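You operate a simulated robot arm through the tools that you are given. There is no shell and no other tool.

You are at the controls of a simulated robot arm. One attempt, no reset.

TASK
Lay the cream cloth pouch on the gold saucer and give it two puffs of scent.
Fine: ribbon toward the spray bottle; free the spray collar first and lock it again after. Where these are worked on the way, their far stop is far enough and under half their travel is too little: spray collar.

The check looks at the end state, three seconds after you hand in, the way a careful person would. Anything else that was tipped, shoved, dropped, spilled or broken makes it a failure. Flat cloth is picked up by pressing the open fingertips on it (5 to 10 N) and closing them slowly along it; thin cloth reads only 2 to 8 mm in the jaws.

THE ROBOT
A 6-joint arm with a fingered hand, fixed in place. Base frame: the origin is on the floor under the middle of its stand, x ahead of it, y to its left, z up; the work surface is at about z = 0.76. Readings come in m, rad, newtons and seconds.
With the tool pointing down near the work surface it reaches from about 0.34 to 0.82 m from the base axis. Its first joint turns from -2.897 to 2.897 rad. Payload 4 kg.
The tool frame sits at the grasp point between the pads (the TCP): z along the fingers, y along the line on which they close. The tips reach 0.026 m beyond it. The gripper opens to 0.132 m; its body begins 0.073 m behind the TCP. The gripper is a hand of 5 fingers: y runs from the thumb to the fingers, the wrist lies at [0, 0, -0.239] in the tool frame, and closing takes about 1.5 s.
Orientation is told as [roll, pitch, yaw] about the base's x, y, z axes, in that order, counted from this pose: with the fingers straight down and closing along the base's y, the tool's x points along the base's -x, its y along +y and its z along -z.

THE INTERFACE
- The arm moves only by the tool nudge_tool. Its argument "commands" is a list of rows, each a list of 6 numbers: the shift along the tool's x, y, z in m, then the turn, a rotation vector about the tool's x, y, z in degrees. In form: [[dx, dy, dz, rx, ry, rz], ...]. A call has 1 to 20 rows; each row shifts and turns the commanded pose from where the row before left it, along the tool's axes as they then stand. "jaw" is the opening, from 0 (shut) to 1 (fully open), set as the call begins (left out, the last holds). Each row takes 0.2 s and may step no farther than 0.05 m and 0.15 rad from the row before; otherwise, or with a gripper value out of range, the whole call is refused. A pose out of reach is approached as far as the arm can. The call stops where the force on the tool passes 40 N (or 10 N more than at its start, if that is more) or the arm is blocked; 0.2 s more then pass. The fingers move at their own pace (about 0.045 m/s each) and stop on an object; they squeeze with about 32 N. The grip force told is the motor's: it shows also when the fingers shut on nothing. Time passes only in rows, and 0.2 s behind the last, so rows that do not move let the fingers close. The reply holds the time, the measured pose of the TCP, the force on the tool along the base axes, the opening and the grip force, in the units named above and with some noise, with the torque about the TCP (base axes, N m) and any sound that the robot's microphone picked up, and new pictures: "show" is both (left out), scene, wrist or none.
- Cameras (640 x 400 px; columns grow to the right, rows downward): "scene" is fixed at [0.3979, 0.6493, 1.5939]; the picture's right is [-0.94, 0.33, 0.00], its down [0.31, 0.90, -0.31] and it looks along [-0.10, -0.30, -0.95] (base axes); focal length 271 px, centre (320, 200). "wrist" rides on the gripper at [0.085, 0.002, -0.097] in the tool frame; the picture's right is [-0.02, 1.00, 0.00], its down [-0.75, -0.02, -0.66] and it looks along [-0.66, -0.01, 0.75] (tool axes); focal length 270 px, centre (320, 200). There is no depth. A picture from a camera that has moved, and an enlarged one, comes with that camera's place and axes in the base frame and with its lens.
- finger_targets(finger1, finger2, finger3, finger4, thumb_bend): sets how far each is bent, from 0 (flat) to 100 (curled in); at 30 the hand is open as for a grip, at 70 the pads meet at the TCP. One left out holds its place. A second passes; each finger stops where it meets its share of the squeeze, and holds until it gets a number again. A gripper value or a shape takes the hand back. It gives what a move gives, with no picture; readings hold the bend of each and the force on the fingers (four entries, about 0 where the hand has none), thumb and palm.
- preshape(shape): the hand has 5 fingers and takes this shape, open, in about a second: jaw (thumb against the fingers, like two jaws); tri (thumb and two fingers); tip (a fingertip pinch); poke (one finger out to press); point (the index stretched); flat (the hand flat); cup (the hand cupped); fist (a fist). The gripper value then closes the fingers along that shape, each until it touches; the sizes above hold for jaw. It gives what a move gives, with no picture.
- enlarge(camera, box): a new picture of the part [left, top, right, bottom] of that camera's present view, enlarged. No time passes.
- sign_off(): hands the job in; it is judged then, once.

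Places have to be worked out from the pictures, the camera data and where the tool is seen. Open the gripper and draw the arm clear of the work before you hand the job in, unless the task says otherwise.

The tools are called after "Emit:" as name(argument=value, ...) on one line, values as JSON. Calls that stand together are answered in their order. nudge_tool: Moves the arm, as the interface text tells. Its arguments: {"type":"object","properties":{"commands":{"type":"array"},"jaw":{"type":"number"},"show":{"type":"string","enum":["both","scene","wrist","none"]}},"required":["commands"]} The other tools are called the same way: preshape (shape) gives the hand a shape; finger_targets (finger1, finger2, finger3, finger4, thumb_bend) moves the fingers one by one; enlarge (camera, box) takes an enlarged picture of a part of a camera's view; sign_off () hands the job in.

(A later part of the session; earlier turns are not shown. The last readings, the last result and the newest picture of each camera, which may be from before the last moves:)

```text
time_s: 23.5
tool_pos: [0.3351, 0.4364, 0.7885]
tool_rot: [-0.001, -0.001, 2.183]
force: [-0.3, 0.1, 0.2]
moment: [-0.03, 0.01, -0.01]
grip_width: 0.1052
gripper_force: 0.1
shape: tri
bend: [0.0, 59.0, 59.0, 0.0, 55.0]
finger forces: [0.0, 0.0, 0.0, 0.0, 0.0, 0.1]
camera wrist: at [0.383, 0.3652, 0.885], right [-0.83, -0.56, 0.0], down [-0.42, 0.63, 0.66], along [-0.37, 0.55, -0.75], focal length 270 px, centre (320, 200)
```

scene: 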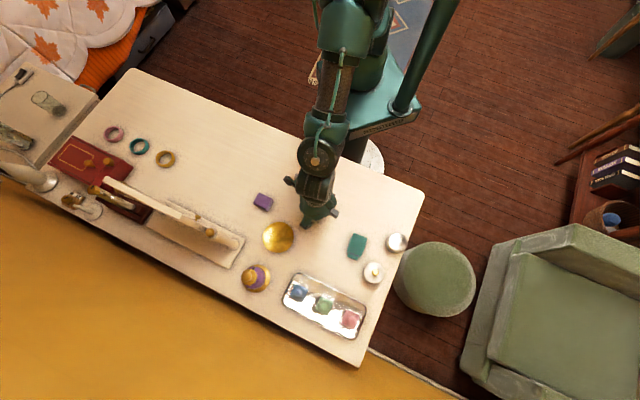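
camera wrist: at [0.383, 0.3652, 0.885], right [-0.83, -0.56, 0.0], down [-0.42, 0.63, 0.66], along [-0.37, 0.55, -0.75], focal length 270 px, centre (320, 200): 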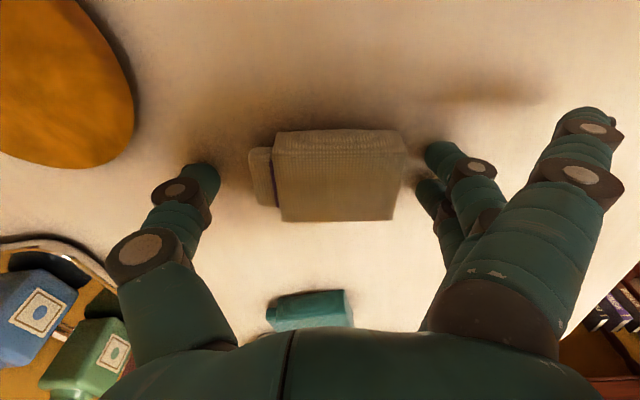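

The pouch is released on the table. I rise 12 cm and rotate the hand back 90° to yaw 35°, so it closes across the pouch's width.

Emit:
nudge_tool(commands=[[0, 0, -0.03, 0, 0, 0], [0, 0, -0.045, 0, 0, 0], [0, 0, -0.045, 0, 0, 0], [0, 0, 0, 0, 0, 7.5], [0, 0, 0, 0, 0, 7.5], [0, 0, 0, 0, 0, 7.5], [0, 0, 0, 0, 0, 7.5], [0, 0, 0, 0, 0, 7.5], [0, 0, 0, 0, 0, 7.5], [0, 0, 0, 0, 0, 7.5], [0, 0, 0, 0, 0, 7.5], [0, 0, 0, 0, 0, 7.5], [0, 0, 0, 0, 0, 7.5], [0, 0, 0, 0, 0, 7.5], [0, 0, 0, 0, 0, 7.5], [0, 0, 0, 0, 0, 0]], show="none")

Emit:
preshape(shape="jaw")

Emit:
nudge_tool(commands=[[0, 0, 0, 0, 0, 0]], show="both")

Emit:
enlarge(camera="wrist", box=[260, 40, 380, 140])

```text
time_s: 26.9
tool_pos: [0.3353, 0.4365, 0.908]
tool_rot: [0.0, 0.0, 0.608]
force: [-0.4, 0.5, 0.1]
moment: [0.01, -0.02, 0.0]
grip_width: 0.1053
gripper_force: 0.1
shape: tri
bend: [0.0, 59.0, 59.0, 0.0, 55.0]
finger forces: [0.1, 0.0, 0.0, 0.1, 0.1, 0.0]
```

```text
time_s: 27.8
tool_pos: [0.3348, 0.436, 0.9083]
tool_rot: [-0.001, 0.001, 0.611]
force: [0.2, 0.1, 0.1]
moment: [-0.03, -0.01, -0.04]
grip_width: 0.132
gripper_force: 0.0
shape: jaw
bend: [30.0, 30.0, 30.0, 30.0, 30.0]
finger forces: [0.0, 0.0, 0.0, 0.0, 0.0, 0.0]
```

```text
time_s: 28.2
tool_pos: [0.335, 0.4359, 0.9085]
tool_rot: [0.001, -0.001, 0.612]
force: [0.7, -0.4, -0.4]
moment: [0.01, 0.02, 0.02]
grip_width: 0.1319
gripper_force: 0.1
shape: jaw
bend: [30.0, 30.0, 30.0, 30.0, 30.0]
finger forces: [0.1, 0.0, 0.1, 0.1, 0.0, 0.0]
camera wrist: at [0.2654, 0.3884, 1.0054], right [-0.56, 0.83, 0.0], down [0.63, 0.42, 0.66], along [0.55, 0.37, -0.75], focal length 270 px, centre (320, 200)
```

scene: 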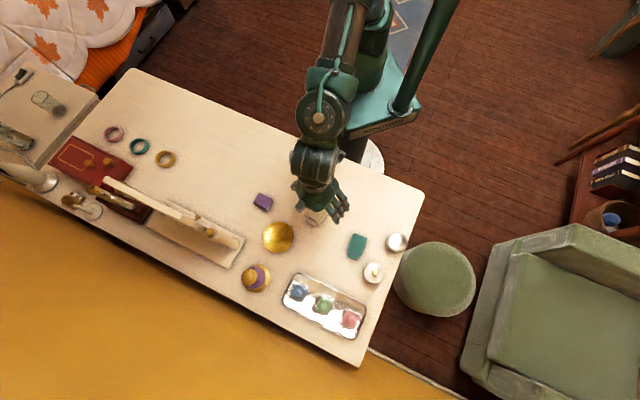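
wrist: 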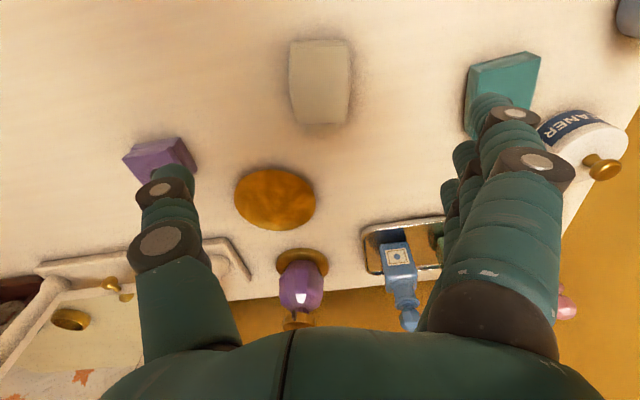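

```text
4.00 times, centred on (320, 90) of wrist
camera zoom: at [0.2654, 0.3884, 1.0054], right [-0.56, 0.83, 0.0], down [0.63, 0.42, 0.66], along [0.55, 0.37, -0.75], focal length 1081 px, centre (320, 640)
```

zoom: 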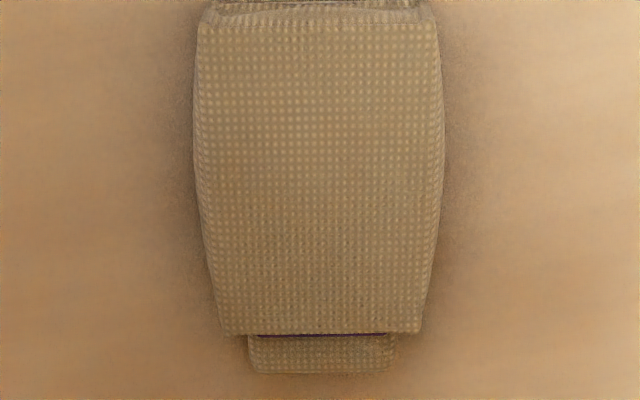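

The pouch is aligned under the hand (y offset about 1 mm) on bare table with free space around. I take the "tri" shape again, shift 6 mm toward the body's middle, and descend to about z = 0.80.

Emit:
preshape(shape="tri")

Emit:
nudge_tool(commands=[[0.006, 0.001, 0.03, 0, 0, 0], [0, 0, 0.035, 0, 0, 0], [0, 0, 0.03, 0, 0, 0], [0, 0, 0.0175, 0, 0, 0], [0, 0, 0.004, 0, 0, 0], [0, 0, 0, 0, 0, 0]], show="wrist")

```text
time_s: 29.1
tool_pos: [0.336, 0.4351, 0.9081]
tool_rot: [0.0, 0.0, 0.61]
force: [-0.4, -0.4, 0.5]
moment: [-0.02, -0.03, -0.02]
grip_width: 0.1318
gripper_force: 0.0
shape: tri
bend: [0.0, 30.0, 30.0, 0.0, 30.0]
finger forces: [0.0, 0.1, 0.0, 0.0, 0.0, 0.1]
```

```text
time_s: 30.5
tool_pos: [0.3293, 0.4329, 0.7917]
tool_rot: [-0.001, 0.0, 0.61]
force: [0.0, -0.2, 0.0]
moment: [-0.01, -0.02, 0.01]
grip_width: 0.1319
gripper_force: 0.0
shape: tri
bend: [0.0, 30.0, 30.0, 0.0, 30.0]
finger forces: [0.0, 0.0, 0.1, 0.0, 0.1, 0.0]
camera wrist: at [0.26, 0.3856, 0.8887], right [-0.56, 0.83, 0.0], down [0.63, 0.42, 0.66], along [0.55, 0.37, -0.75], focal length 270 px, centre (320, 200)
```

wrist: 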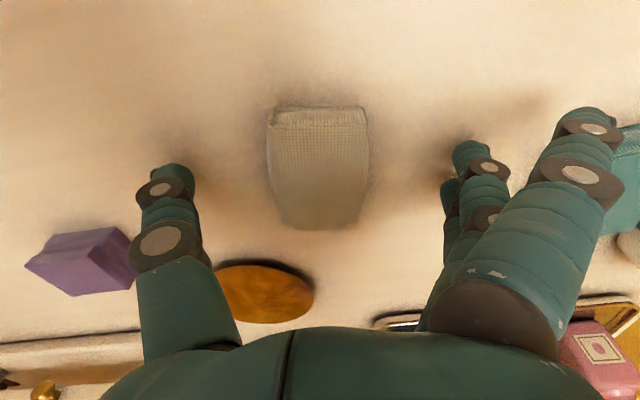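

The hand straddles the pouch at z = 0.792. I close onto it.

Emit:
nudge_tool(commands=[[0, 0, 0, 0, 0, 0], [0, 0, 0, 0, 0, 0], [0, 0, 0, 0, 0, 0], [0, 0, 0, 0, 0, 0], [0, 0, 0, 0, 0, 0], [0, 0, 0, 0, 0, 0]], jaw=0.34, show="wrist")

```text
time_s: 31.9
tool_pos: [0.33, 0.4318, 0.7921]
tool_rot: [0.0, 0.001, 0.61]
force: [0.9, 0.0, -0.2]
moment: [-0.01, -0.01, 0.04]
grip_width: 0.0452
gripper_force: 32.6
shape: tri
bend: [18.0, 74.0, 74.0, 18.0, 70.0]
finger forces: [0.0, 14.5, 14.6, 0.0, 29.1, 0.1]
camera wrist: at [0.26, 0.3856, 0.8888], right [-0.56, 0.83, 0.0], down [0.63, 0.42, 0.66], along [0.55, 0.37, -0.75], focal length 270 px, centre (320, 200)
```

wrist: 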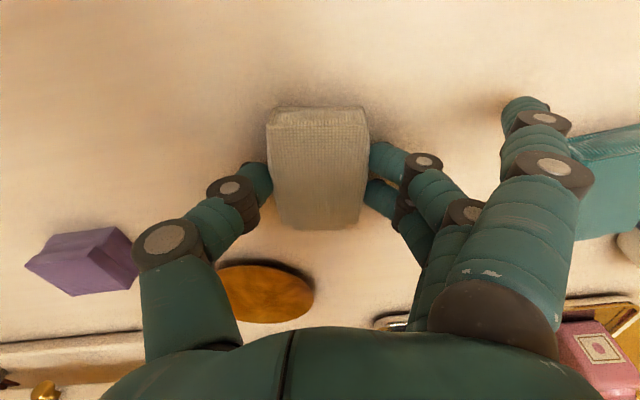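

The grip is good (14.5 N per finger, 29 N thumb). I lift 7 cm, turn +11° to yaw 46°, and carry it over the saucer.

Emit:
nudge_tool(commands=[[0, 0, -0.01, 0, 0, 0], [0, 0, -0.025, 0, 0, 0], [0, 0, -0.035, 0, 0, 0], [0, 0, 0, 0, 0, -5.5], [0, 0, 0, 0, 0, -5.5], [-0.0283, -0.0203, 0, 0, 0, 0], [-0.0283, -0.0203, 0, 0, 0, 0], [-0.0283, -0.0203, 0, 0, 0, 0], [-0.0283, -0.0202, 0, 0, 0, 0], [0, 0, 0, 0, 0, 0], [0, 0, 0, 0, 0, 0]], show="both")

Emit:
enlarge(camera="scene", box=[220, 200, 330, 300])

```text
time_s: 34.3
tool_pos: [0.4668, 0.4593, 0.8602]
tool_rot: [0.002, 0.002, 0.805]
force: [0.6, -0.3, 0.1]
moment: [0.0, -0.01, 0.02]
grip_width: 0.0456
gripper_force: 32.0
shape: tri
bend: [26.0, 74.0, 74.0, 26.0, 70.0]
finger forces: [0.1, 14.4, 14.7, 0.0, 29.0, 0.1]
camera wrist: at [0.4068, 0.3991, 0.9579], right [-0.7, 0.71, 0.0], down [0.53, 0.53, 0.66], along [0.47, 0.46, -0.75], focal length 270 px, centre (320, 200)
```

scene: 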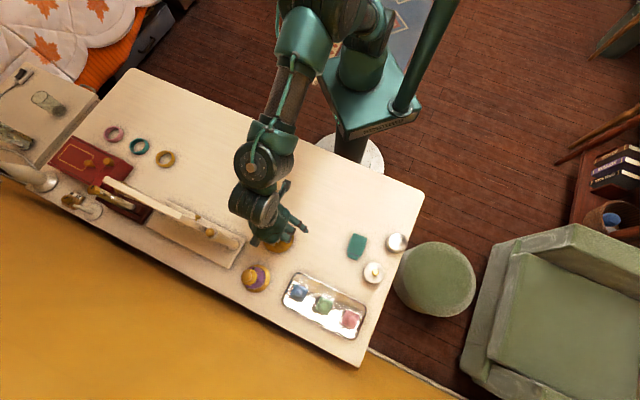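
wrist: 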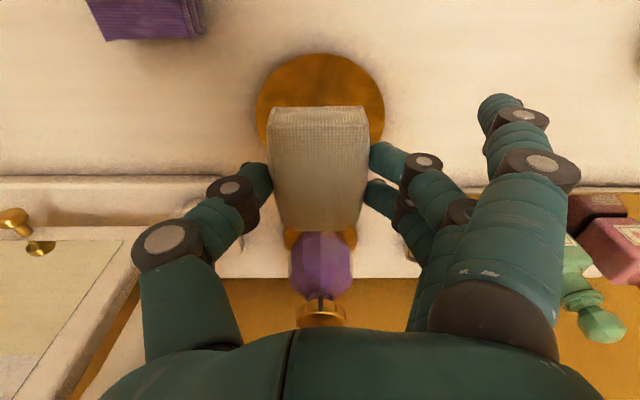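

```text
4.00 times, centred on (275, 250) of scene
camera zoom: at [0.3979, 0.6493, 1.5939], right [-0.94, 0.33, 0.0], down [0.31, 0.9, -0.31], along [-0.1, -0.3, -0.95], focal length 1083 px, centre (500, 0)
```

zoom: 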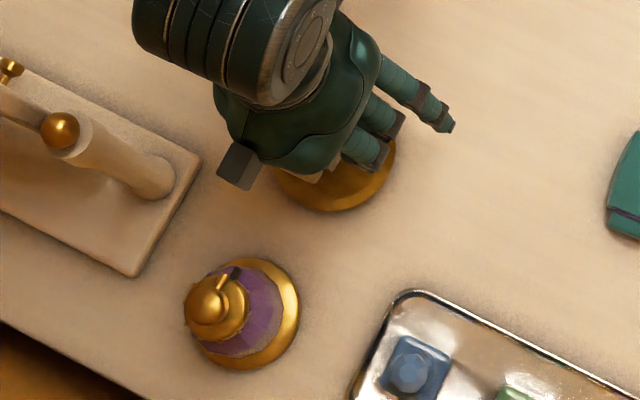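

The saucer's centre is within 2 mm of the pouch's centre as seen between the fingers, with the ribbon end toward the bottle. I apply that small correction and lower to about z = 0.804.

Emit:
nudge_tool(commands=[[-0.002, 0.001, 0, 0, 0, 0], [0, 0, 0.025, 0, 0, 0], [0, 0, 0.02, 0, 0, 0], [0, 0, 0.01, 0, 0, 0], [0, 0, 0, 0, 0, 0]], show="wrist")

```text
time_s: 35.5
tool_pos: [0.4669, 0.4611, 0.8065]
tool_rot: [0.001, 0.0, 0.803]
force: [0.0, 1.2, -0.1]
moment: [-0.04, -0.02, 0.01]
grip_width: 0.0453
gripper_force: 31.7
shape: tri
bend: [26.0, 74.0, 74.0, 26.0, 70.0]
finger forces: [0.0, 14.4, 14.8, 0.0, 29.0, 0.0]
camera wrist: at [0.4072, 0.4003, 0.9036], right [-0.7, 0.71, 0.0], down [0.53, 0.53, 0.66], along [0.47, 0.46, -0.75], focal length 270 px, centre (320, 200)
```

wrist: 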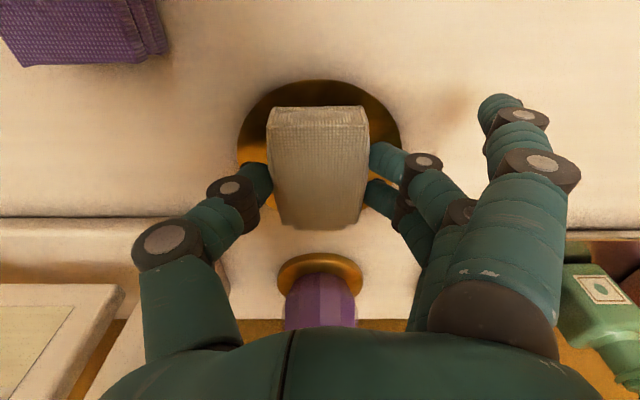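

Still centred on the dish. I lower in 2 mm steps looking for contact.

Emit:
nudge_tool(commands=[[0, 0, 0.002, 0, 0, 0], [0, 0, 0.002, 0, 0, 0], [0, 0, 0, 0, 0, 0]], show="none")

Emit:
nudge_tool(commands=[[0, 0, 0.002, 0, 0, 0], [0, 0, 0, 0, 0, 0]], show="none")

```text
time_s: 36.3
tool_pos: [0.4671, 0.4606, 0.8034]
tool_rot: [0.002, 0.001, 0.805]
force: [-0.2, -0.4, -0.2]
moment: [0.01, -0.03, -0.02]
grip_width: 0.0455
gripper_force: 32.2
shape: tri
bend: [26.0, 74.0, 74.0, 26.0, 70.0]
finger forces: [0.1, 14.4, 14.6, 0.1, 29.0, 0.1]
```

```text
time_s: 36.9
tool_pos: [0.468, 0.4601, 0.8014]
tool_rot: [0.0, 0.001, 0.803]
force: [-0.1, 0.0, -1.1]
moment: [0.02, 0.02, 0.0]
grip_width: 0.0456
gripper_force: 32.1
shape: tri
bend: [26.0, 74.0, 74.0, 26.0, 70.0]
finger forces: [0.0, 14.4, 14.8, 0.0, 28.9, 0.0]
```

No contact at 0.801 yet; I continue with single small steps.

Emit:
nudge_tool(commands=[[0, 0, 0.0015, 0, 0, 0], [0, 0, 0, 0, 0, 0]], show="none")

Emit:
nudge_tool(commands=[[0, 0, 0.0015, 0, 0, 0], [0, 0, 0, 0, 0, 0]], show="wrist")

```text
time_s: 37.5
tool_pos: [0.4669, 0.4614, 0.7996]
tool_rot: [0.0, 0.0, 0.803]
force: [-0.8, 0.0, -0.5]
moment: [0.03, 0.0, -0.02]
grip_width: 0.0452
gripper_force: 31.8
shape: tri
bend: [26.0, 74.0, 74.0, 26.0, 70.0]
finger forces: [0.0, 14.4, 14.7, 0.0, 28.9, 0.1]
```

```text
time_s: 38.1
tool_pos: [0.4678, 0.4609, 0.7969]
tool_rot: [-0.001, 0.001, 0.802]
force: [-0.2, 0.1, -0.4]
moment: [-0.01, -0.03, 0.01]
grip_width: 0.0455
gripper_force: 31.5
shape: tri
bend: [26.0, 74.0, 74.0, 26.0, 70.0]
finger forces: [0.0, 14.4, 14.7, 0.1, 29.0, 0.0]
camera wrist: at [0.4078, 0.4003, 0.8945], right [-0.7, 0.71, 0.0], down [0.53, 0.53, 0.66], along [0.47, 0.46, -0.75], focal length 270 px, centre (320, 200)
```

wrist: 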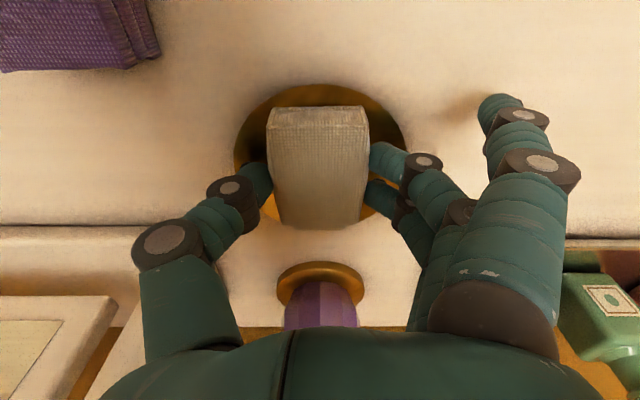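

Still no contact at 0.797. I go on by 1 mm steps.

Emit:
nudge_tool(commands=[[0, 0, 0.001, 0, 0, 0], [0, 0, 0, 0, 0, 0]], show="none")

Emit:
nudge_tool(commands=[[0, 0, 0.001, 0, 0, 0], [0, 0, 0, 0, 0, 0]], show="none")

```text
time_s: 38.7
tool_pos: [0.468, 0.4604, 0.7964]
tool_rot: [0.001, 0.001, 0.802]
force: [-0.8, -0.6, -0.4]
moment: [-0.01, 0.01, 0.0]
grip_width: 0.0454
gripper_force: 32.0
shape: tri
bend: [26.0, 74.0, 74.0, 26.0, 70.0]
finger forces: [0.0, 14.4, 14.8, 0.0, 29.0, 0.0]
```

```text
time_s: 39.3
tool_pos: [0.467, 0.4599, 0.7956]
tool_rot: [0.0, 0.0, 0.802]
force: [0.4, 0.5, 3.5]
moment: [0.11, 0.05, 0.03]
grip_width: 0.0456
gripper_force: 32.3
shape: tri
bend: [26.0, 74.0, 74.0, 26.0, 70.0]
finger forces: [0.0, 14.7, 15.0, 0.0, 29.8, 0.0]
```

Light contact (3.5 N) at 0.7955: the pouch touches the dish. I open just about 1 cm in total to release without pushing on the rim, then lift.

Emit:
nudge_tool(commands=[[0, 0, 0, 0, 0, 0], [0, 0, 0, 0, 0, 0]], jaw=0.42, show="wrist")

```text
time_s: 39.9
tool_pos: [0.4672, 0.4605, 0.7957]
tool_rot: [0.0, 0.0, 0.802]
force: [0.3, -0.6, -0.4]
moment: [0.02, -0.02, -0.01]
grip_width: 0.0545
gripper_force: 0.1
shape: tri
bend: [0.0, 73.0, 73.0, 0.0, 70.0]
finger forces: [0.1, 0.0, 0.0, 0.1, 0.0, 0.0]
camera wrist: at [0.4079, 0.4001, 0.8925], right [-0.7, 0.71, 0.0], down [0.53, 0.53, 0.66], along [0.47, 0.46, -0.75], focal length 270 px, centre (320, 200)
```

wrist: 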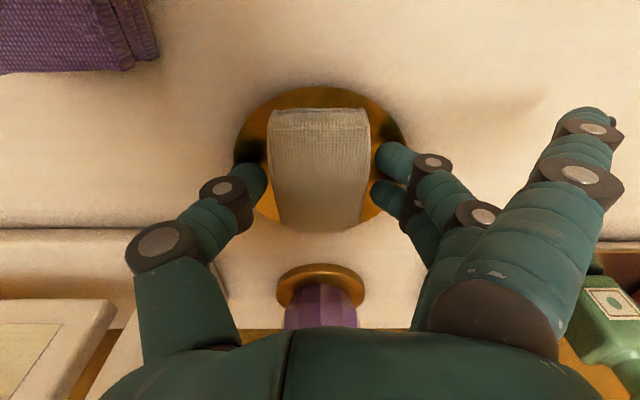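

Released cleanly with zero finger force. I lift straight up to about z = 0.93 and look.

Emit:
nudge_tool(commands=[[0, 0, -0.01, 0, 0, 0], [0, 0, -0.02, 0, 0, 0], [0, 0, -0.035, 0, 0, 0], [0, 0, -0.04, 0, 0, 0], [0, 0, -0.03, 0, 0, 0], [0, 0, 0, 0, 0, 0]], show="both")

Emit:
enlarge(camera="wrist", box=[230, 20, 410, 320])

```text
time_s: 41.3
tool_pos: [0.4681, 0.4605, 0.9309]
tool_rot: [0.0, -0.002, 0.803]
force: [-0.2, 0.5, -0.7]
moment: [0.0, 0.0, 0.01]
grip_width: 0.0546
gripper_force: 0.1
shape: tri
bend: [0.0, 73.0, 73.0, 0.0, 70.0]
finger forces: [0.1, 0.1, 0.0, 0.0, 0.1, 0.0]
camera wrist: at [0.4087, 0.3994, 1.028], right [-0.7, 0.71, 0.0], down [0.53, 0.53, 0.66], along [0.47, 0.46, -0.75], focal length 270 px, centre (320, 200)
```

scene: 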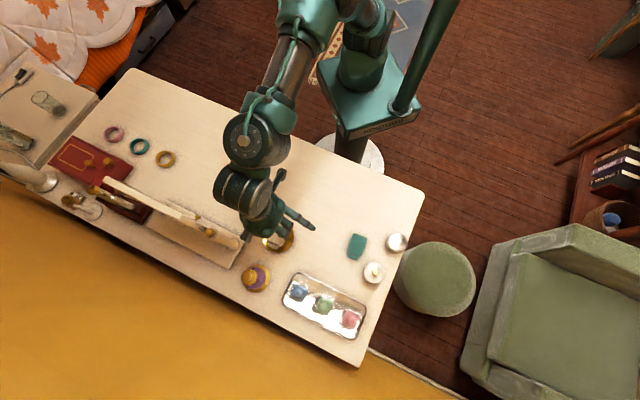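
wrist: 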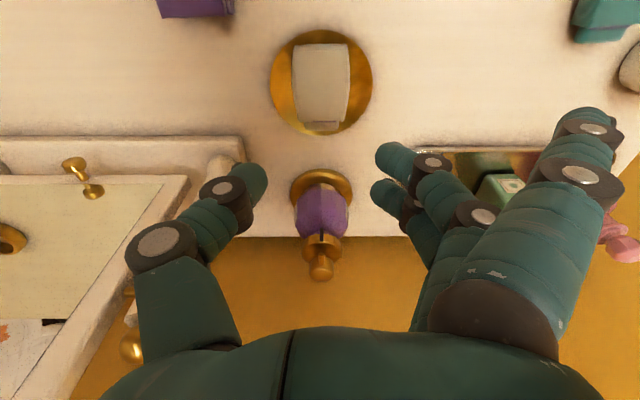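

```text
1.33 times, centred on (320, 170) of wrist
camera zoom: at [0.4087, 0.3994, 1.028], right [-0.7, 0.71, 0.0], down [0.53, 0.53, 0.66], along [0.47, 0.46, -0.75], focal length 360 px, centre (320, 240)
```

zoom: 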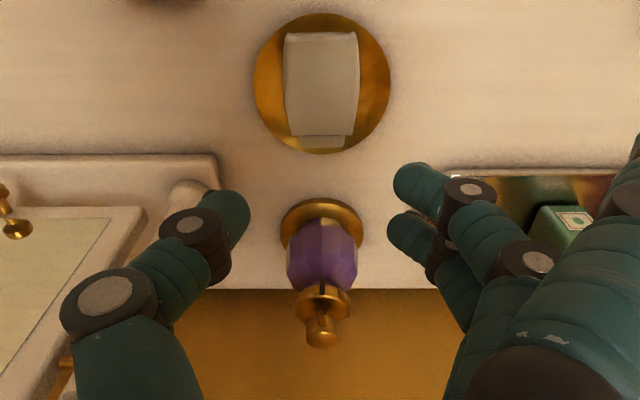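

The pouch sits centred on the saucer, ribbon end toward the bottle. Now I zoom in on the atomiser's collar and pump.

Emit:
enlarge(camera="wrist", box=[285, 160, 360, 285])

Emit:
enlarge(camera="wrist", box=[300, 220, 345, 285])

Emit:
enlarge(camera="scene", box=[236, 258, 276, 294])

```text
3.20 times, centred on (322, 222) of wrist
camera zoom: at [0.4087, 0.3994, 1.028], right [-0.7, 0.71, 0.0], down [0.53, 0.53, 0.66], along [0.47, 0.46, -0.75], focal length 865 px, centre (312, 128)
```

zoom: 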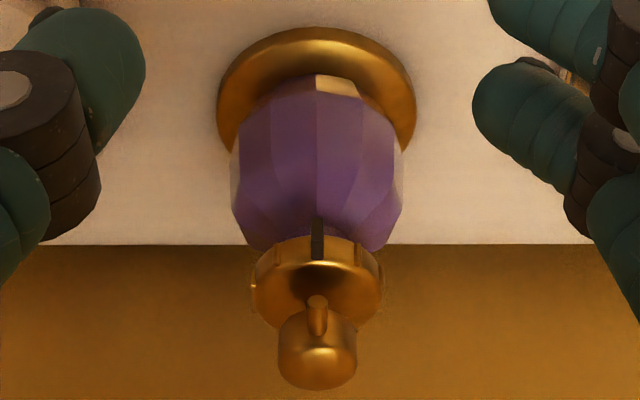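

```text
6.15 times, centred on (322, 252) of wrist
camera zoom: at [0.4087, 0.3994, 1.028], right [-0.7, 0.71, 0.0], down [0.53, 0.53, 0.66], along [0.47, 0.46, -0.75], focal length 1663 px, centre (305, -123)
```

zoom: 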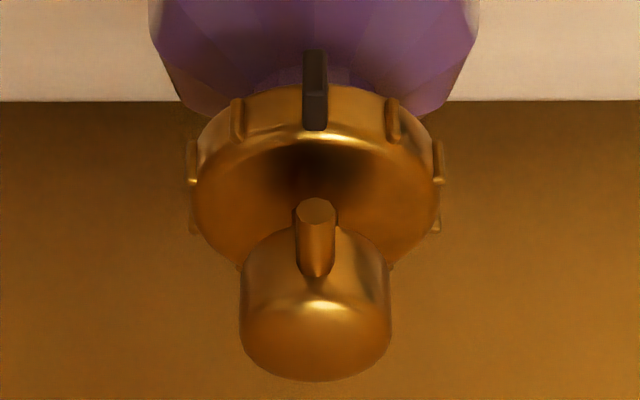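

```text
11.11 times, centred on (256, 276) of scene
camera zoom: at [0.3979, 0.6493, 1.5939], right [-0.94, 0.33, 0.0], down [0.31, 0.9, -0.31], along [-0.1, -0.3, -0.95], focal length 3009 px, centre (1031, -644)
```

zoom: 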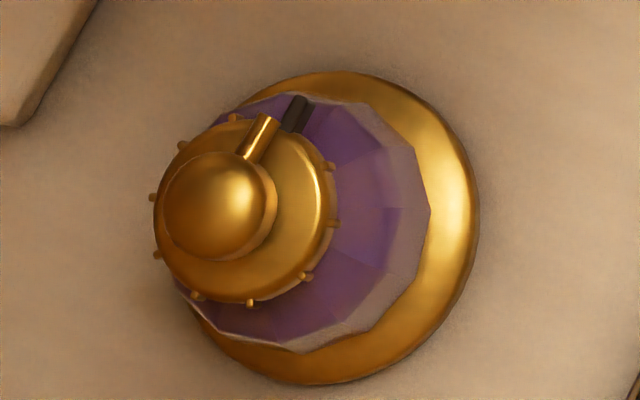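

The collar (dark pointer facing the saucer, ribs around it) is about 4.3 cm across at z ≈ 0.85, with the pump head up to z ≈ 0.885; the axis is at about (0.5625, 0.5585). I go back to the jaw shape, partly close, rise, and approach to look from nearer.

Emit:
preshape(shape="jaw")

Emit:
nudge_tool(commands=[[0, 0, -0.03, 0, 0, 0], [-0.025, 0, 0, 0, 0, 0], [-0.025, 0, 0, 0, 0, 0], [0, 0, 0, 0, 0, 0]], jaw=0.72, show="both")

Emit:
enlarge(camera="wrist", box=[260, 90, 380, 250])

```text
time_s: 42.2
tool_pos: [0.468, 0.4604, 0.9308]
tool_rot: [0.0, 0.001, 0.804]
force: [0.2, 0.0, 0.4]
moment: [0.01, 0.0, 0.01]
grip_width: 0.1319
gripper_force: 0.1
shape: jaw
bend: [30.0, 30.0, 30.0, 30.0, 30.0]
finger forces: [0.0, 0.0, 0.0, 0.0, 0.0, 0.0]
```

```text
time_s: 43.2
tool_pos: [0.5046, 0.4965, 0.9617]
tool_rot: [0.001, 0.001, 0.801]
force: [-0.2, 0.7, 0.0]
moment: [-0.01, 0.01, 0.03]
grip_width: 0.0957
gripper_force: 0.1
shape: jaw
bend: [66.0, 66.0, 66.0, 66.0, 62.0]
finger forces: [0.1, 0.0, 0.0, 0.1, 0.1, 0.0]
camera wrist: at [0.4433, 0.4358, 1.0583], right [-0.7, 0.71, 0.0], down [0.53, 0.53, 0.66], along [0.47, 0.46, -0.75], focal length 270 px, centre (320, 200)
```

scene: 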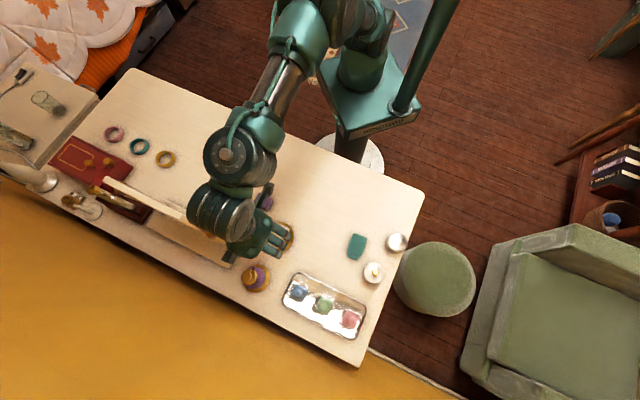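
wrist: 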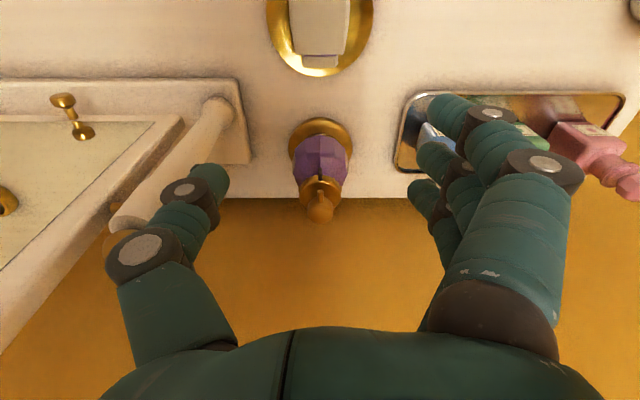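

```text
2.50 times, centred on (320, 170) of wrist
camera zoom: at [0.4433, 0.4358, 1.0583], right [-0.7, 0.71, 0.0], down [0.53, 0.53, 0.66], along [0.47, 0.46, -0.75], focal length 676 px, centre (320, 275)
```

zoom: 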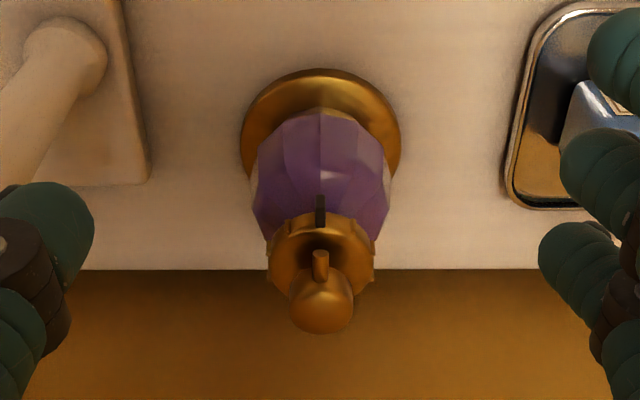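

The atomiser's axis is straight ahead (lateral offset under 1 mm), about 8.5 cm along tool -x. I move over it at this height, tips well above the pump head.

Emit:
nudge_tool(commands=[[-0.03, 0, 0, 0, 0, 0], [-0.03, 0, 0, 0, 0, 0], [-0.0248, -0.0005, 0, 0, 0, 0], [0, 0, 0, 0, 0, 0], [0, 0, 0, 0, 0, 0]], show="both")

Emit:
enlarge(camera="wrist", box=[260, 40, 380, 180])

Emit:
enlarge(camera="scene", box=[190, 190, 310, 300])

```text
time_s: 44.4
tool_pos: [0.563, 0.5574, 0.9609]
tool_rot: [-0.001, 0.0, 0.803]
force: [-0.3, -0.1, -1.0]
moment: [0.01, 0.02, 0.05]
grip_width: 0.0957
gripper_force: 0.0
shape: jaw
bend: [66.0, 66.0, 66.0, 66.0, 62.0]
finger forces: [0.0, 0.1, 0.1, 0.0, 0.0, 0.0]
camera wrist: at [0.5029, 0.4972, 1.0582], right [-0.7, 0.71, 0.0], down [0.53, 0.53, 0.66], along [0.47, 0.46, -0.75], focal length 270 px, centre (320, 200)
```

scene: 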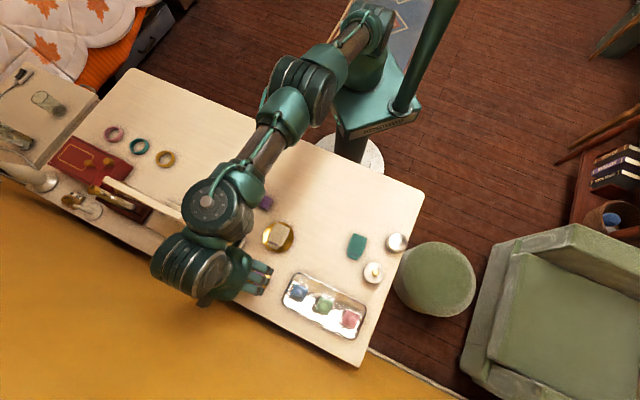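
wrist: 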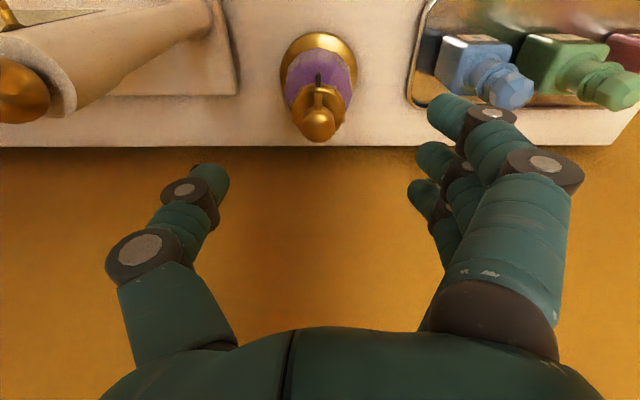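

```text
2.86 times, centred on (320, 110) of wrist
camera zoom: at [0.5029, 0.4972, 1.0582], right [-0.7, 0.71, 0.0], down [0.53, 0.53, 0.66], along [0.47, 0.46, -0.75], focal length 772 px, centre (320, 457)
```

zoom: 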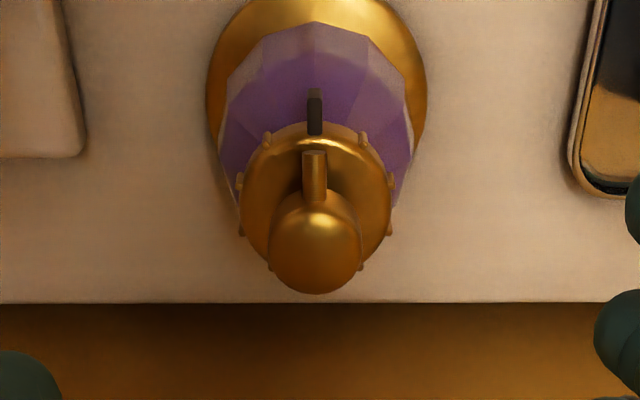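

```text
3.64 times, centred on (250, 245) of scene
camera zoom: at [0.3979, 0.6493, 1.5939], right [-0.94, 0.33, 0.0], down [0.31, 0.9, -0.31], along [-0.1, -0.3, -0.95], focal length 985 px, centre (574, 36)
```

zoom: 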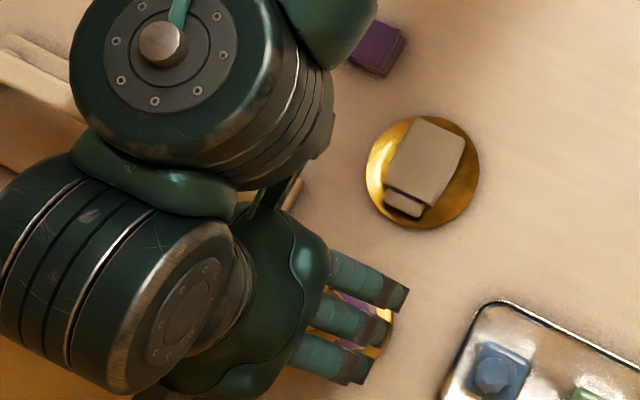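

The hand is centred over the atomiser (within 1–3 mm). I descend to about z = 0.90, open about 9.6 cm, and check the alignment around the collar.

Emit:
nudge_tool(commands=[[0, 0, 0.02, 0, 0, 0], [0, 0, 0.02, 0, 0, 0], [0, 0, 0.02, 0, 0, 0], [0, 0, 0, 0, 0, 0]], show="both")

Emit:
enlarge(camera="wrist", box=[220, 70, 460, 220])

Emit:
enlarge(camera="scene", box=[190, 190, 310, 300])

```text
time_s: 45.4
tool_pos: [0.563, 0.5587, 0.9003]
tool_rot: [0.001, -0.001, 0.803]
force: [0.6, 0.4, -0.4]
moment: [-0.01, -0.01, 0.01]
grip_width: 0.0956
gripper_force: 0.0
shape: jaw
bend: [66.0, 66.0, 66.0, 66.0, 62.0]
finger forces: [0.0, 0.1, 0.0, 0.1, 0.1, 0.0]
camera wrist: at [0.5025, 0.4971, 0.998], right [-0.7, 0.71, 0.0], down [0.53, 0.53, 0.66], along [0.47, 0.46, -0.75], focal length 270 px, centre (320, 200)
```

scene: 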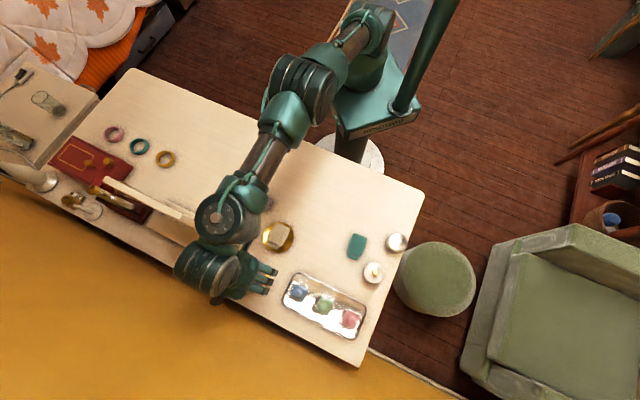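
wrist: 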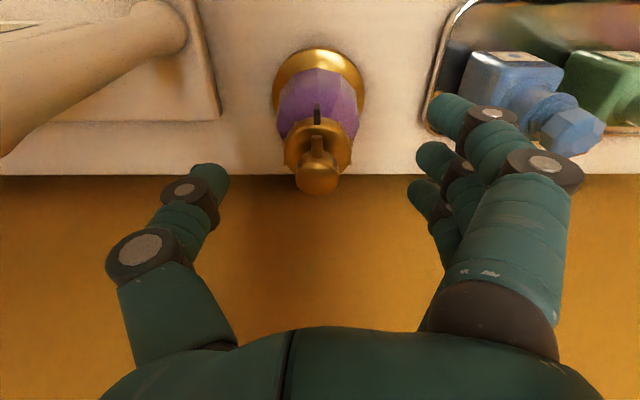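

```text
2.67 times, centred on (340, 145) of wrist
camera zoom: at [0.5025, 0.4971, 0.998], right [-0.7, 0.71, 0.0], down [0.53, 0.53, 0.66], along [0.47, 0.46, -0.75], focal length 721 px, centre (267, 347)
```

zoom: 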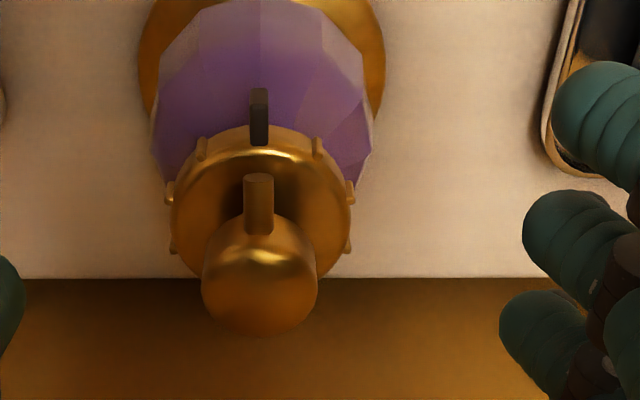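

```text
3.64 times, centred on (250, 245) of scene
camera zoom: at [0.3979, 0.6493, 1.5939], right [-0.94, 0.33, 0.0], down [0.31, 0.9, -0.31], along [-0.1, -0.3, -0.95], focal length 985 px, centre (574, 36)
```

zoom: 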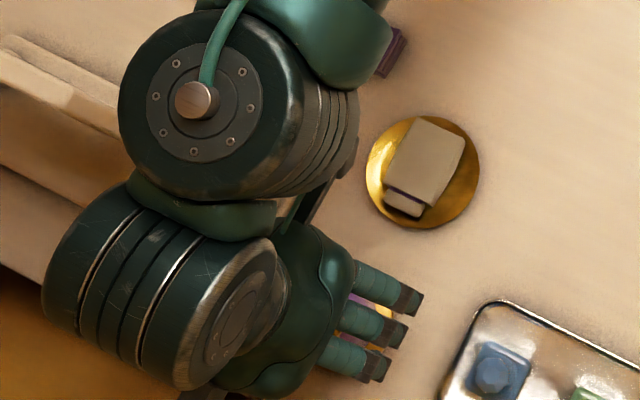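

The collar is centred to within about 1.5 mm (slightly toward -x). I correct that and lower to z ≈ 0.874 so the fingertips are level with the collar.

Emit:
nudge_tool(commands=[[-0.0015, -0.0005, 0.01, 0, 0, 0], [0, 0, 0.01, 0, 0, 0], [0, 0, 0.006, 0, 0, 0], [0, 0, 0, 0, 0, 0]], show="wrist")

Emit:
enlarge(camera="wrist", box=[200, 90, 460, 252])

```text
time_s: 46.4
tool_pos: [0.5638, 0.557, 0.8744]
tool_rot: [0.003, 0.0, 0.802]
force: [-0.3, -0.7, -0.2]
moment: [-0.01, 0.01, -0.05]
grip_width: 0.0955
gripper_force: 0.1
shape: jaw
bend: [66.0, 66.0, 66.0, 66.0, 62.0]
finger forces: [0.1, 0.1, 0.1, 0.0, 0.1, 0.0]
camera wrist: at [0.5036, 0.4974, 0.9721], right [-0.7, 0.71, 0.0], down [0.53, 0.53, 0.66], along [0.47, 0.46, -0.75], focal length 270 px, centre (320, 200)
```

wrist: 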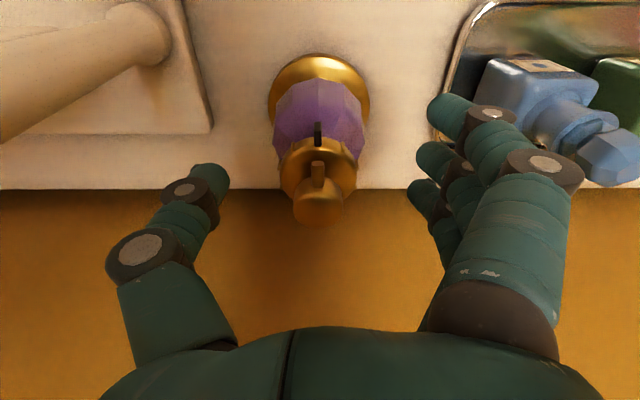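

```text
2.46 times, centred on (330, 171) of wrist
camera zoom: at [0.5036, 0.4974, 0.9721], right [-0.7, 0.71, 0.0], down [0.53, 0.53, 0.66], along [0.47, 0.46, -0.75], focal length 665 px, centre (295, 271)
```

zoom: 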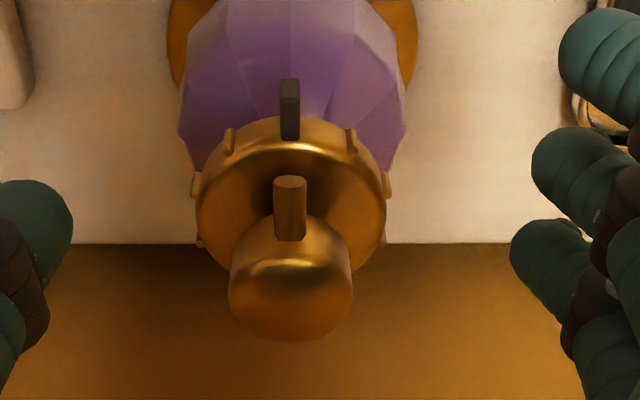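

The collar lies between the thumb and the two middle fingers. I close in stages, first to about 5.5 cm.

Emit:
nudge_tool(commands=[[0, 0, 0, 0, 0, 0], [0, 0, 0, 0, 0, 0], [0, 0, 0, 0, 0, 0], [0, 0, 0, 0, 0, 0]], jaw=0.42, show="wrist")

Emit:
enlarge(camera="wrist", box=[200, 90, 460, 252])

```text
time_s: 47.4
tool_pos: [0.5634, 0.5568, 0.8746]
tool_rot: [0.001, 0.002, 0.804]
force: [0.6, 0.4, -0.1]
moment: [0.05, 0.03, 0.01]
grip_width: 0.0566
gripper_force: 0.0
shape: jaw
bend: [73.0, 73.0, 73.0, 73.0, 70.0]
finger forces: [0.1, 0.0, 0.1, 0.0, 0.0, 0.0]
camera wrist: at [0.5036, 0.4974, 0.9723], right [-0.7, 0.71, 0.0], down [0.53, 0.53, 0.66], along [0.47, 0.46, -0.75], focal length 270 px, centre (320, 200)
```

wrist: 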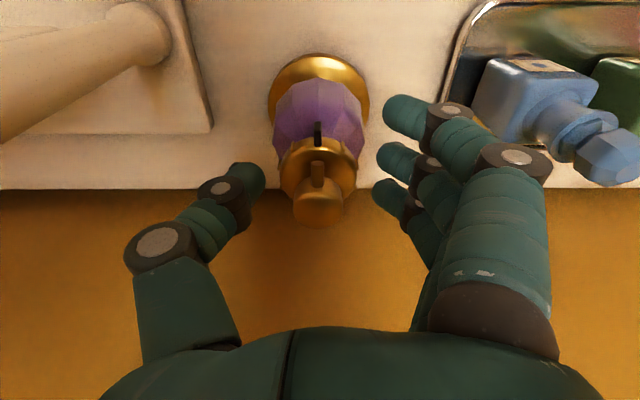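

```text
2.46 times, centred on (330, 171) of wrist
camera zoom: at [0.5036, 0.4974, 0.9723], right [-0.7, 0.71, 0.0], down [0.53, 0.53, 0.66], along [0.47, 0.46, -0.75], focal length 665 px, centre (295, 271)
```

zoom: 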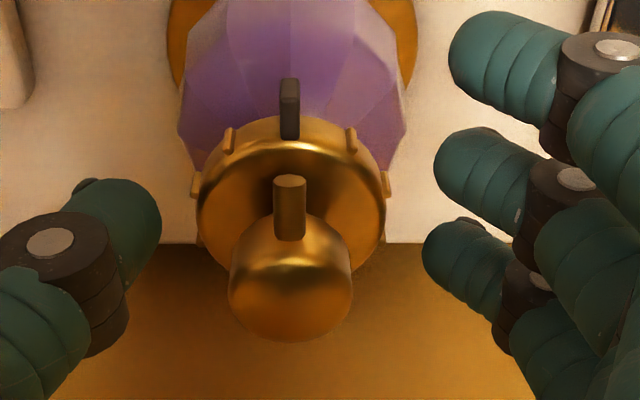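

Gaps look nearly even (thumb side about 1 mm closer). I shift 1 mm toward the thumb side and close a bit more, watching forces.

Emit:
nudge_tool(commands=[[0, -0.001, 0, 0, 0, 0], [0, 0, 0, 0, 0, 0]], jaw=0.37, show="none")

Emit:
nudge_tool(commands=[[0, 0, 0, 0, 0, 0], [0, 0, 0, 0, 0, 0]], jaw=0.345, show="wrist")

Emit:
enlarge(camera="wrist", box=[200, 90, 460, 252])

```text
time_s: 48.0
tool_pos: [0.5632, 0.5563, 0.875]
tool_rot: [0.001, -0.001, 0.802]
force: [0.6, -0.8, -0.1]
moment: [-0.01, 0.0, -0.01]
grip_width: 0.0496
gripper_force: 0.0
shape: jaw
bend: [73.0, 73.0, 73.0, 73.0, 70.0]
finger forces: [0.1, 0.0, 0.0, 0.1, 0.1, 0.0]
```

```text
time_s: 48.6
tool_pos: [0.563, 0.5568, 0.8754]
tool_rot: [-0.001, 0.001, 0.804]
force: [0.2, -0.1, 0.0]
moment: [0.01, 0.0, 0.02]
grip_width: 0.046
gripper_force: 0.0
shape: jaw
bend: [73.0, 73.0, 73.0, 73.0, 70.0]
finger forces: [0.0, 0.0, 0.1, 0.0, 0.0, 0.0]
camera wrist: at [0.5042, 0.4969, 0.9723], right [-0.7, 0.71, 0.0], down [0.53, 0.53, 0.66], along [0.47, 0.46, -0.75], focal length 270 px, centre (320, 200)
```

wrist: 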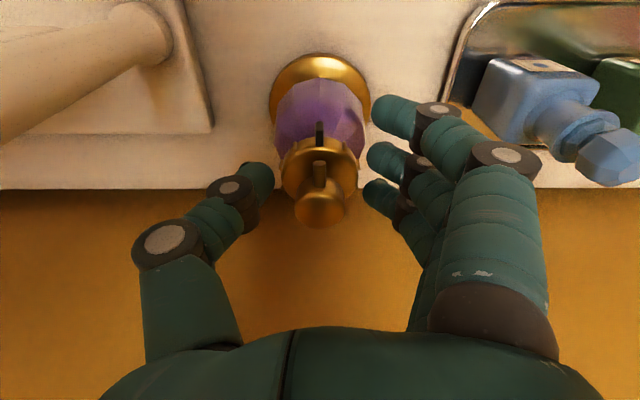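

```text
2.46 times, centred on (330, 171) of wrist
camera zoom: at [0.5042, 0.4969, 0.9723], right [-0.7, 0.71, 0.0], down [0.53, 0.53, 0.66], along [0.47, 0.46, -0.75], focal length 665 px, centre (295, 271)
```

zoom: 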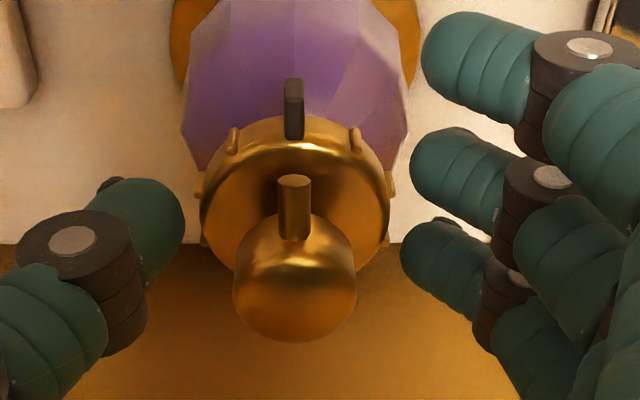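

Nicely centred, about 3 mm gap each side. I close further onto the collar.

Emit:
nudge_tool(commands=[[0, 0, 0, 0, 0, 0]], jaw=0.315, show="none")

Emit:
nudge_tool(commands=[[0, 0, 0, 0, 0, 0]], jaw=0.295, show="wrist")

Emit:
enlarge(camera="wrist", box=[200, 90, 460, 252])

```text
time_s: 49.0
tool_pos: [0.564, 0.557, 0.876]
tool_rot: [0.0, 0.0, 0.804]
force: [0.2, 0.7, 0.2]
moment: [0.02, -0.01, 0.03]
grip_width: 0.0424
gripper_force: 0.1
shape: jaw
bend: [73.0, 73.0, 73.0, 73.0, 70.0]
finger forces: [0.0, 0.1, 0.0, 0.0, 0.1, 0.1]
```

```text
time_s: 49.4
tool_pos: [0.5641, 0.5572, 0.8744]
tool_rot: [-0.001, -0.001, 0.803]
force: [0.1, -1.3, -0.6]
moment: [0.03, 0.02, 0.01]
grip_width: 0.0403
gripper_force: 0.0
shape: jaw
bend: [73.0, 73.0, 73.0, 73.0, 70.0]
finger forces: [0.0, 0.1, 0.1, 0.0, 0.7, 0.0]
camera wrist: at [0.5042, 0.4968, 0.9723], right [-0.7, 0.71, 0.0], down [0.53, 0.53, 0.66], along [0.47, 0.46, -0.75], focal length 270 px, centre (320, 200)
```

wrist: 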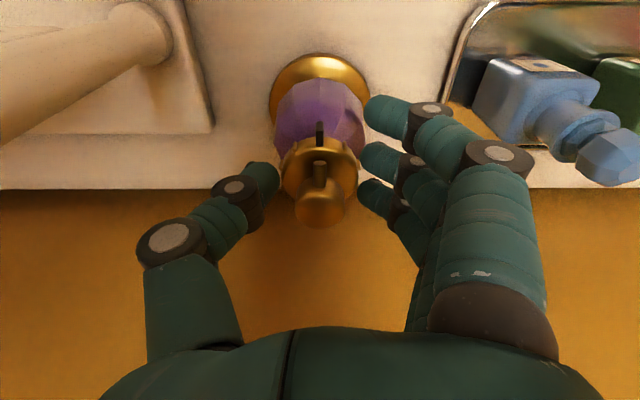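

```text
2.46 times, centred on (330, 171) of wrist
camera zoom: at [0.5042, 0.4968, 0.9723], right [-0.7, 0.71, 0.0], down [0.53, 0.53, 0.66], along [0.47, 0.46, -0.75], focal length 665 px, centre (295, 271)
```

zoom: 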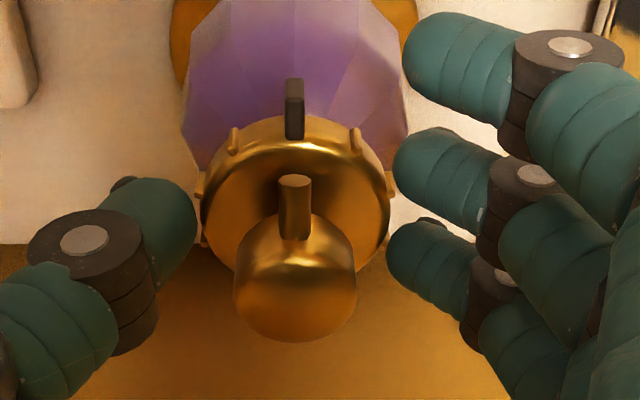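

The thumb just touches (0.7 N) and the fingers are nearly there. I shift half a millimetre and close to grip.

Emit:
nudge_tool(commands=[[0, -0.0006, 0, 0, 0, 0]], jaw=0.285, show="none")

Emit:
nudge_tool(commands=[[0, 0, 0, 0, 0, 0], [0, 0, 0, 0, 0, 0]], jaw=0.26, show="wrist")

Emit:
enlarge(camera="wrist", box=[200, 90, 460, 252])

```text
time_s: 49.8
tool_pos: [0.5641, 0.5588, 0.8758]
tool_rot: [0.0, 0.002, 0.801]
force: [-1.2, 0.7, -0.2]
moment: [0.01, 0.0, -0.02]
grip_width: 0.0311
gripper_force: 0.2
shape: jaw
bend: [71.0, 73.0, 73.0, 71.0, 70.0]
finger forces: [0.0, 0.9, 1.0, 0.0, 0.6, 0.0]
```

```text
time_s: 50.4
tool_pos: [0.5645, 0.5555, 0.8756]
tool_rot: [-0.001, 0.002, 0.802]
force: [-0.7, -0.4, 0.6]
moment: [-0.03, 0.03, -0.03]
grip_width: 0.0303
gripper_force: 0.0
shape: jaw
bend: [71.0, 73.0, 73.0, 71.0, 70.0]
finger forces: [0.0, 0.7, 0.8, 0.1, 1.2, 0.0]
camera wrist: at [0.5044, 0.4965, 0.9723], right [-0.7, 0.71, 0.0], down [0.53, 0.53, 0.66], along [0.47, 0.46, -0.75], focal length 270 px, centre (320, 200)
```

wrist: 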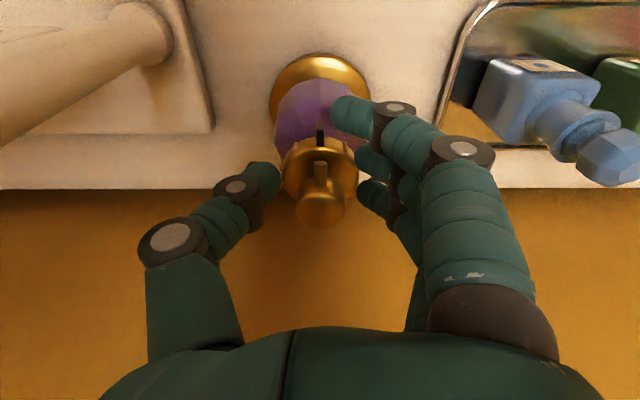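

```text
2.46 times, centred on (330, 171) of wrist
camera zoom: at [0.5044, 0.4965, 0.9723], right [-0.7, 0.71, 0.0], down [0.53, 0.53, 0.66], along [0.47, 0.46, -0.75], focal length 665 px, centre (295, 271)
```

zoom: 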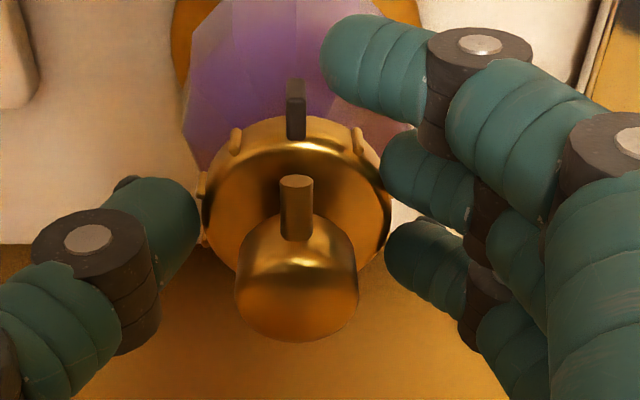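

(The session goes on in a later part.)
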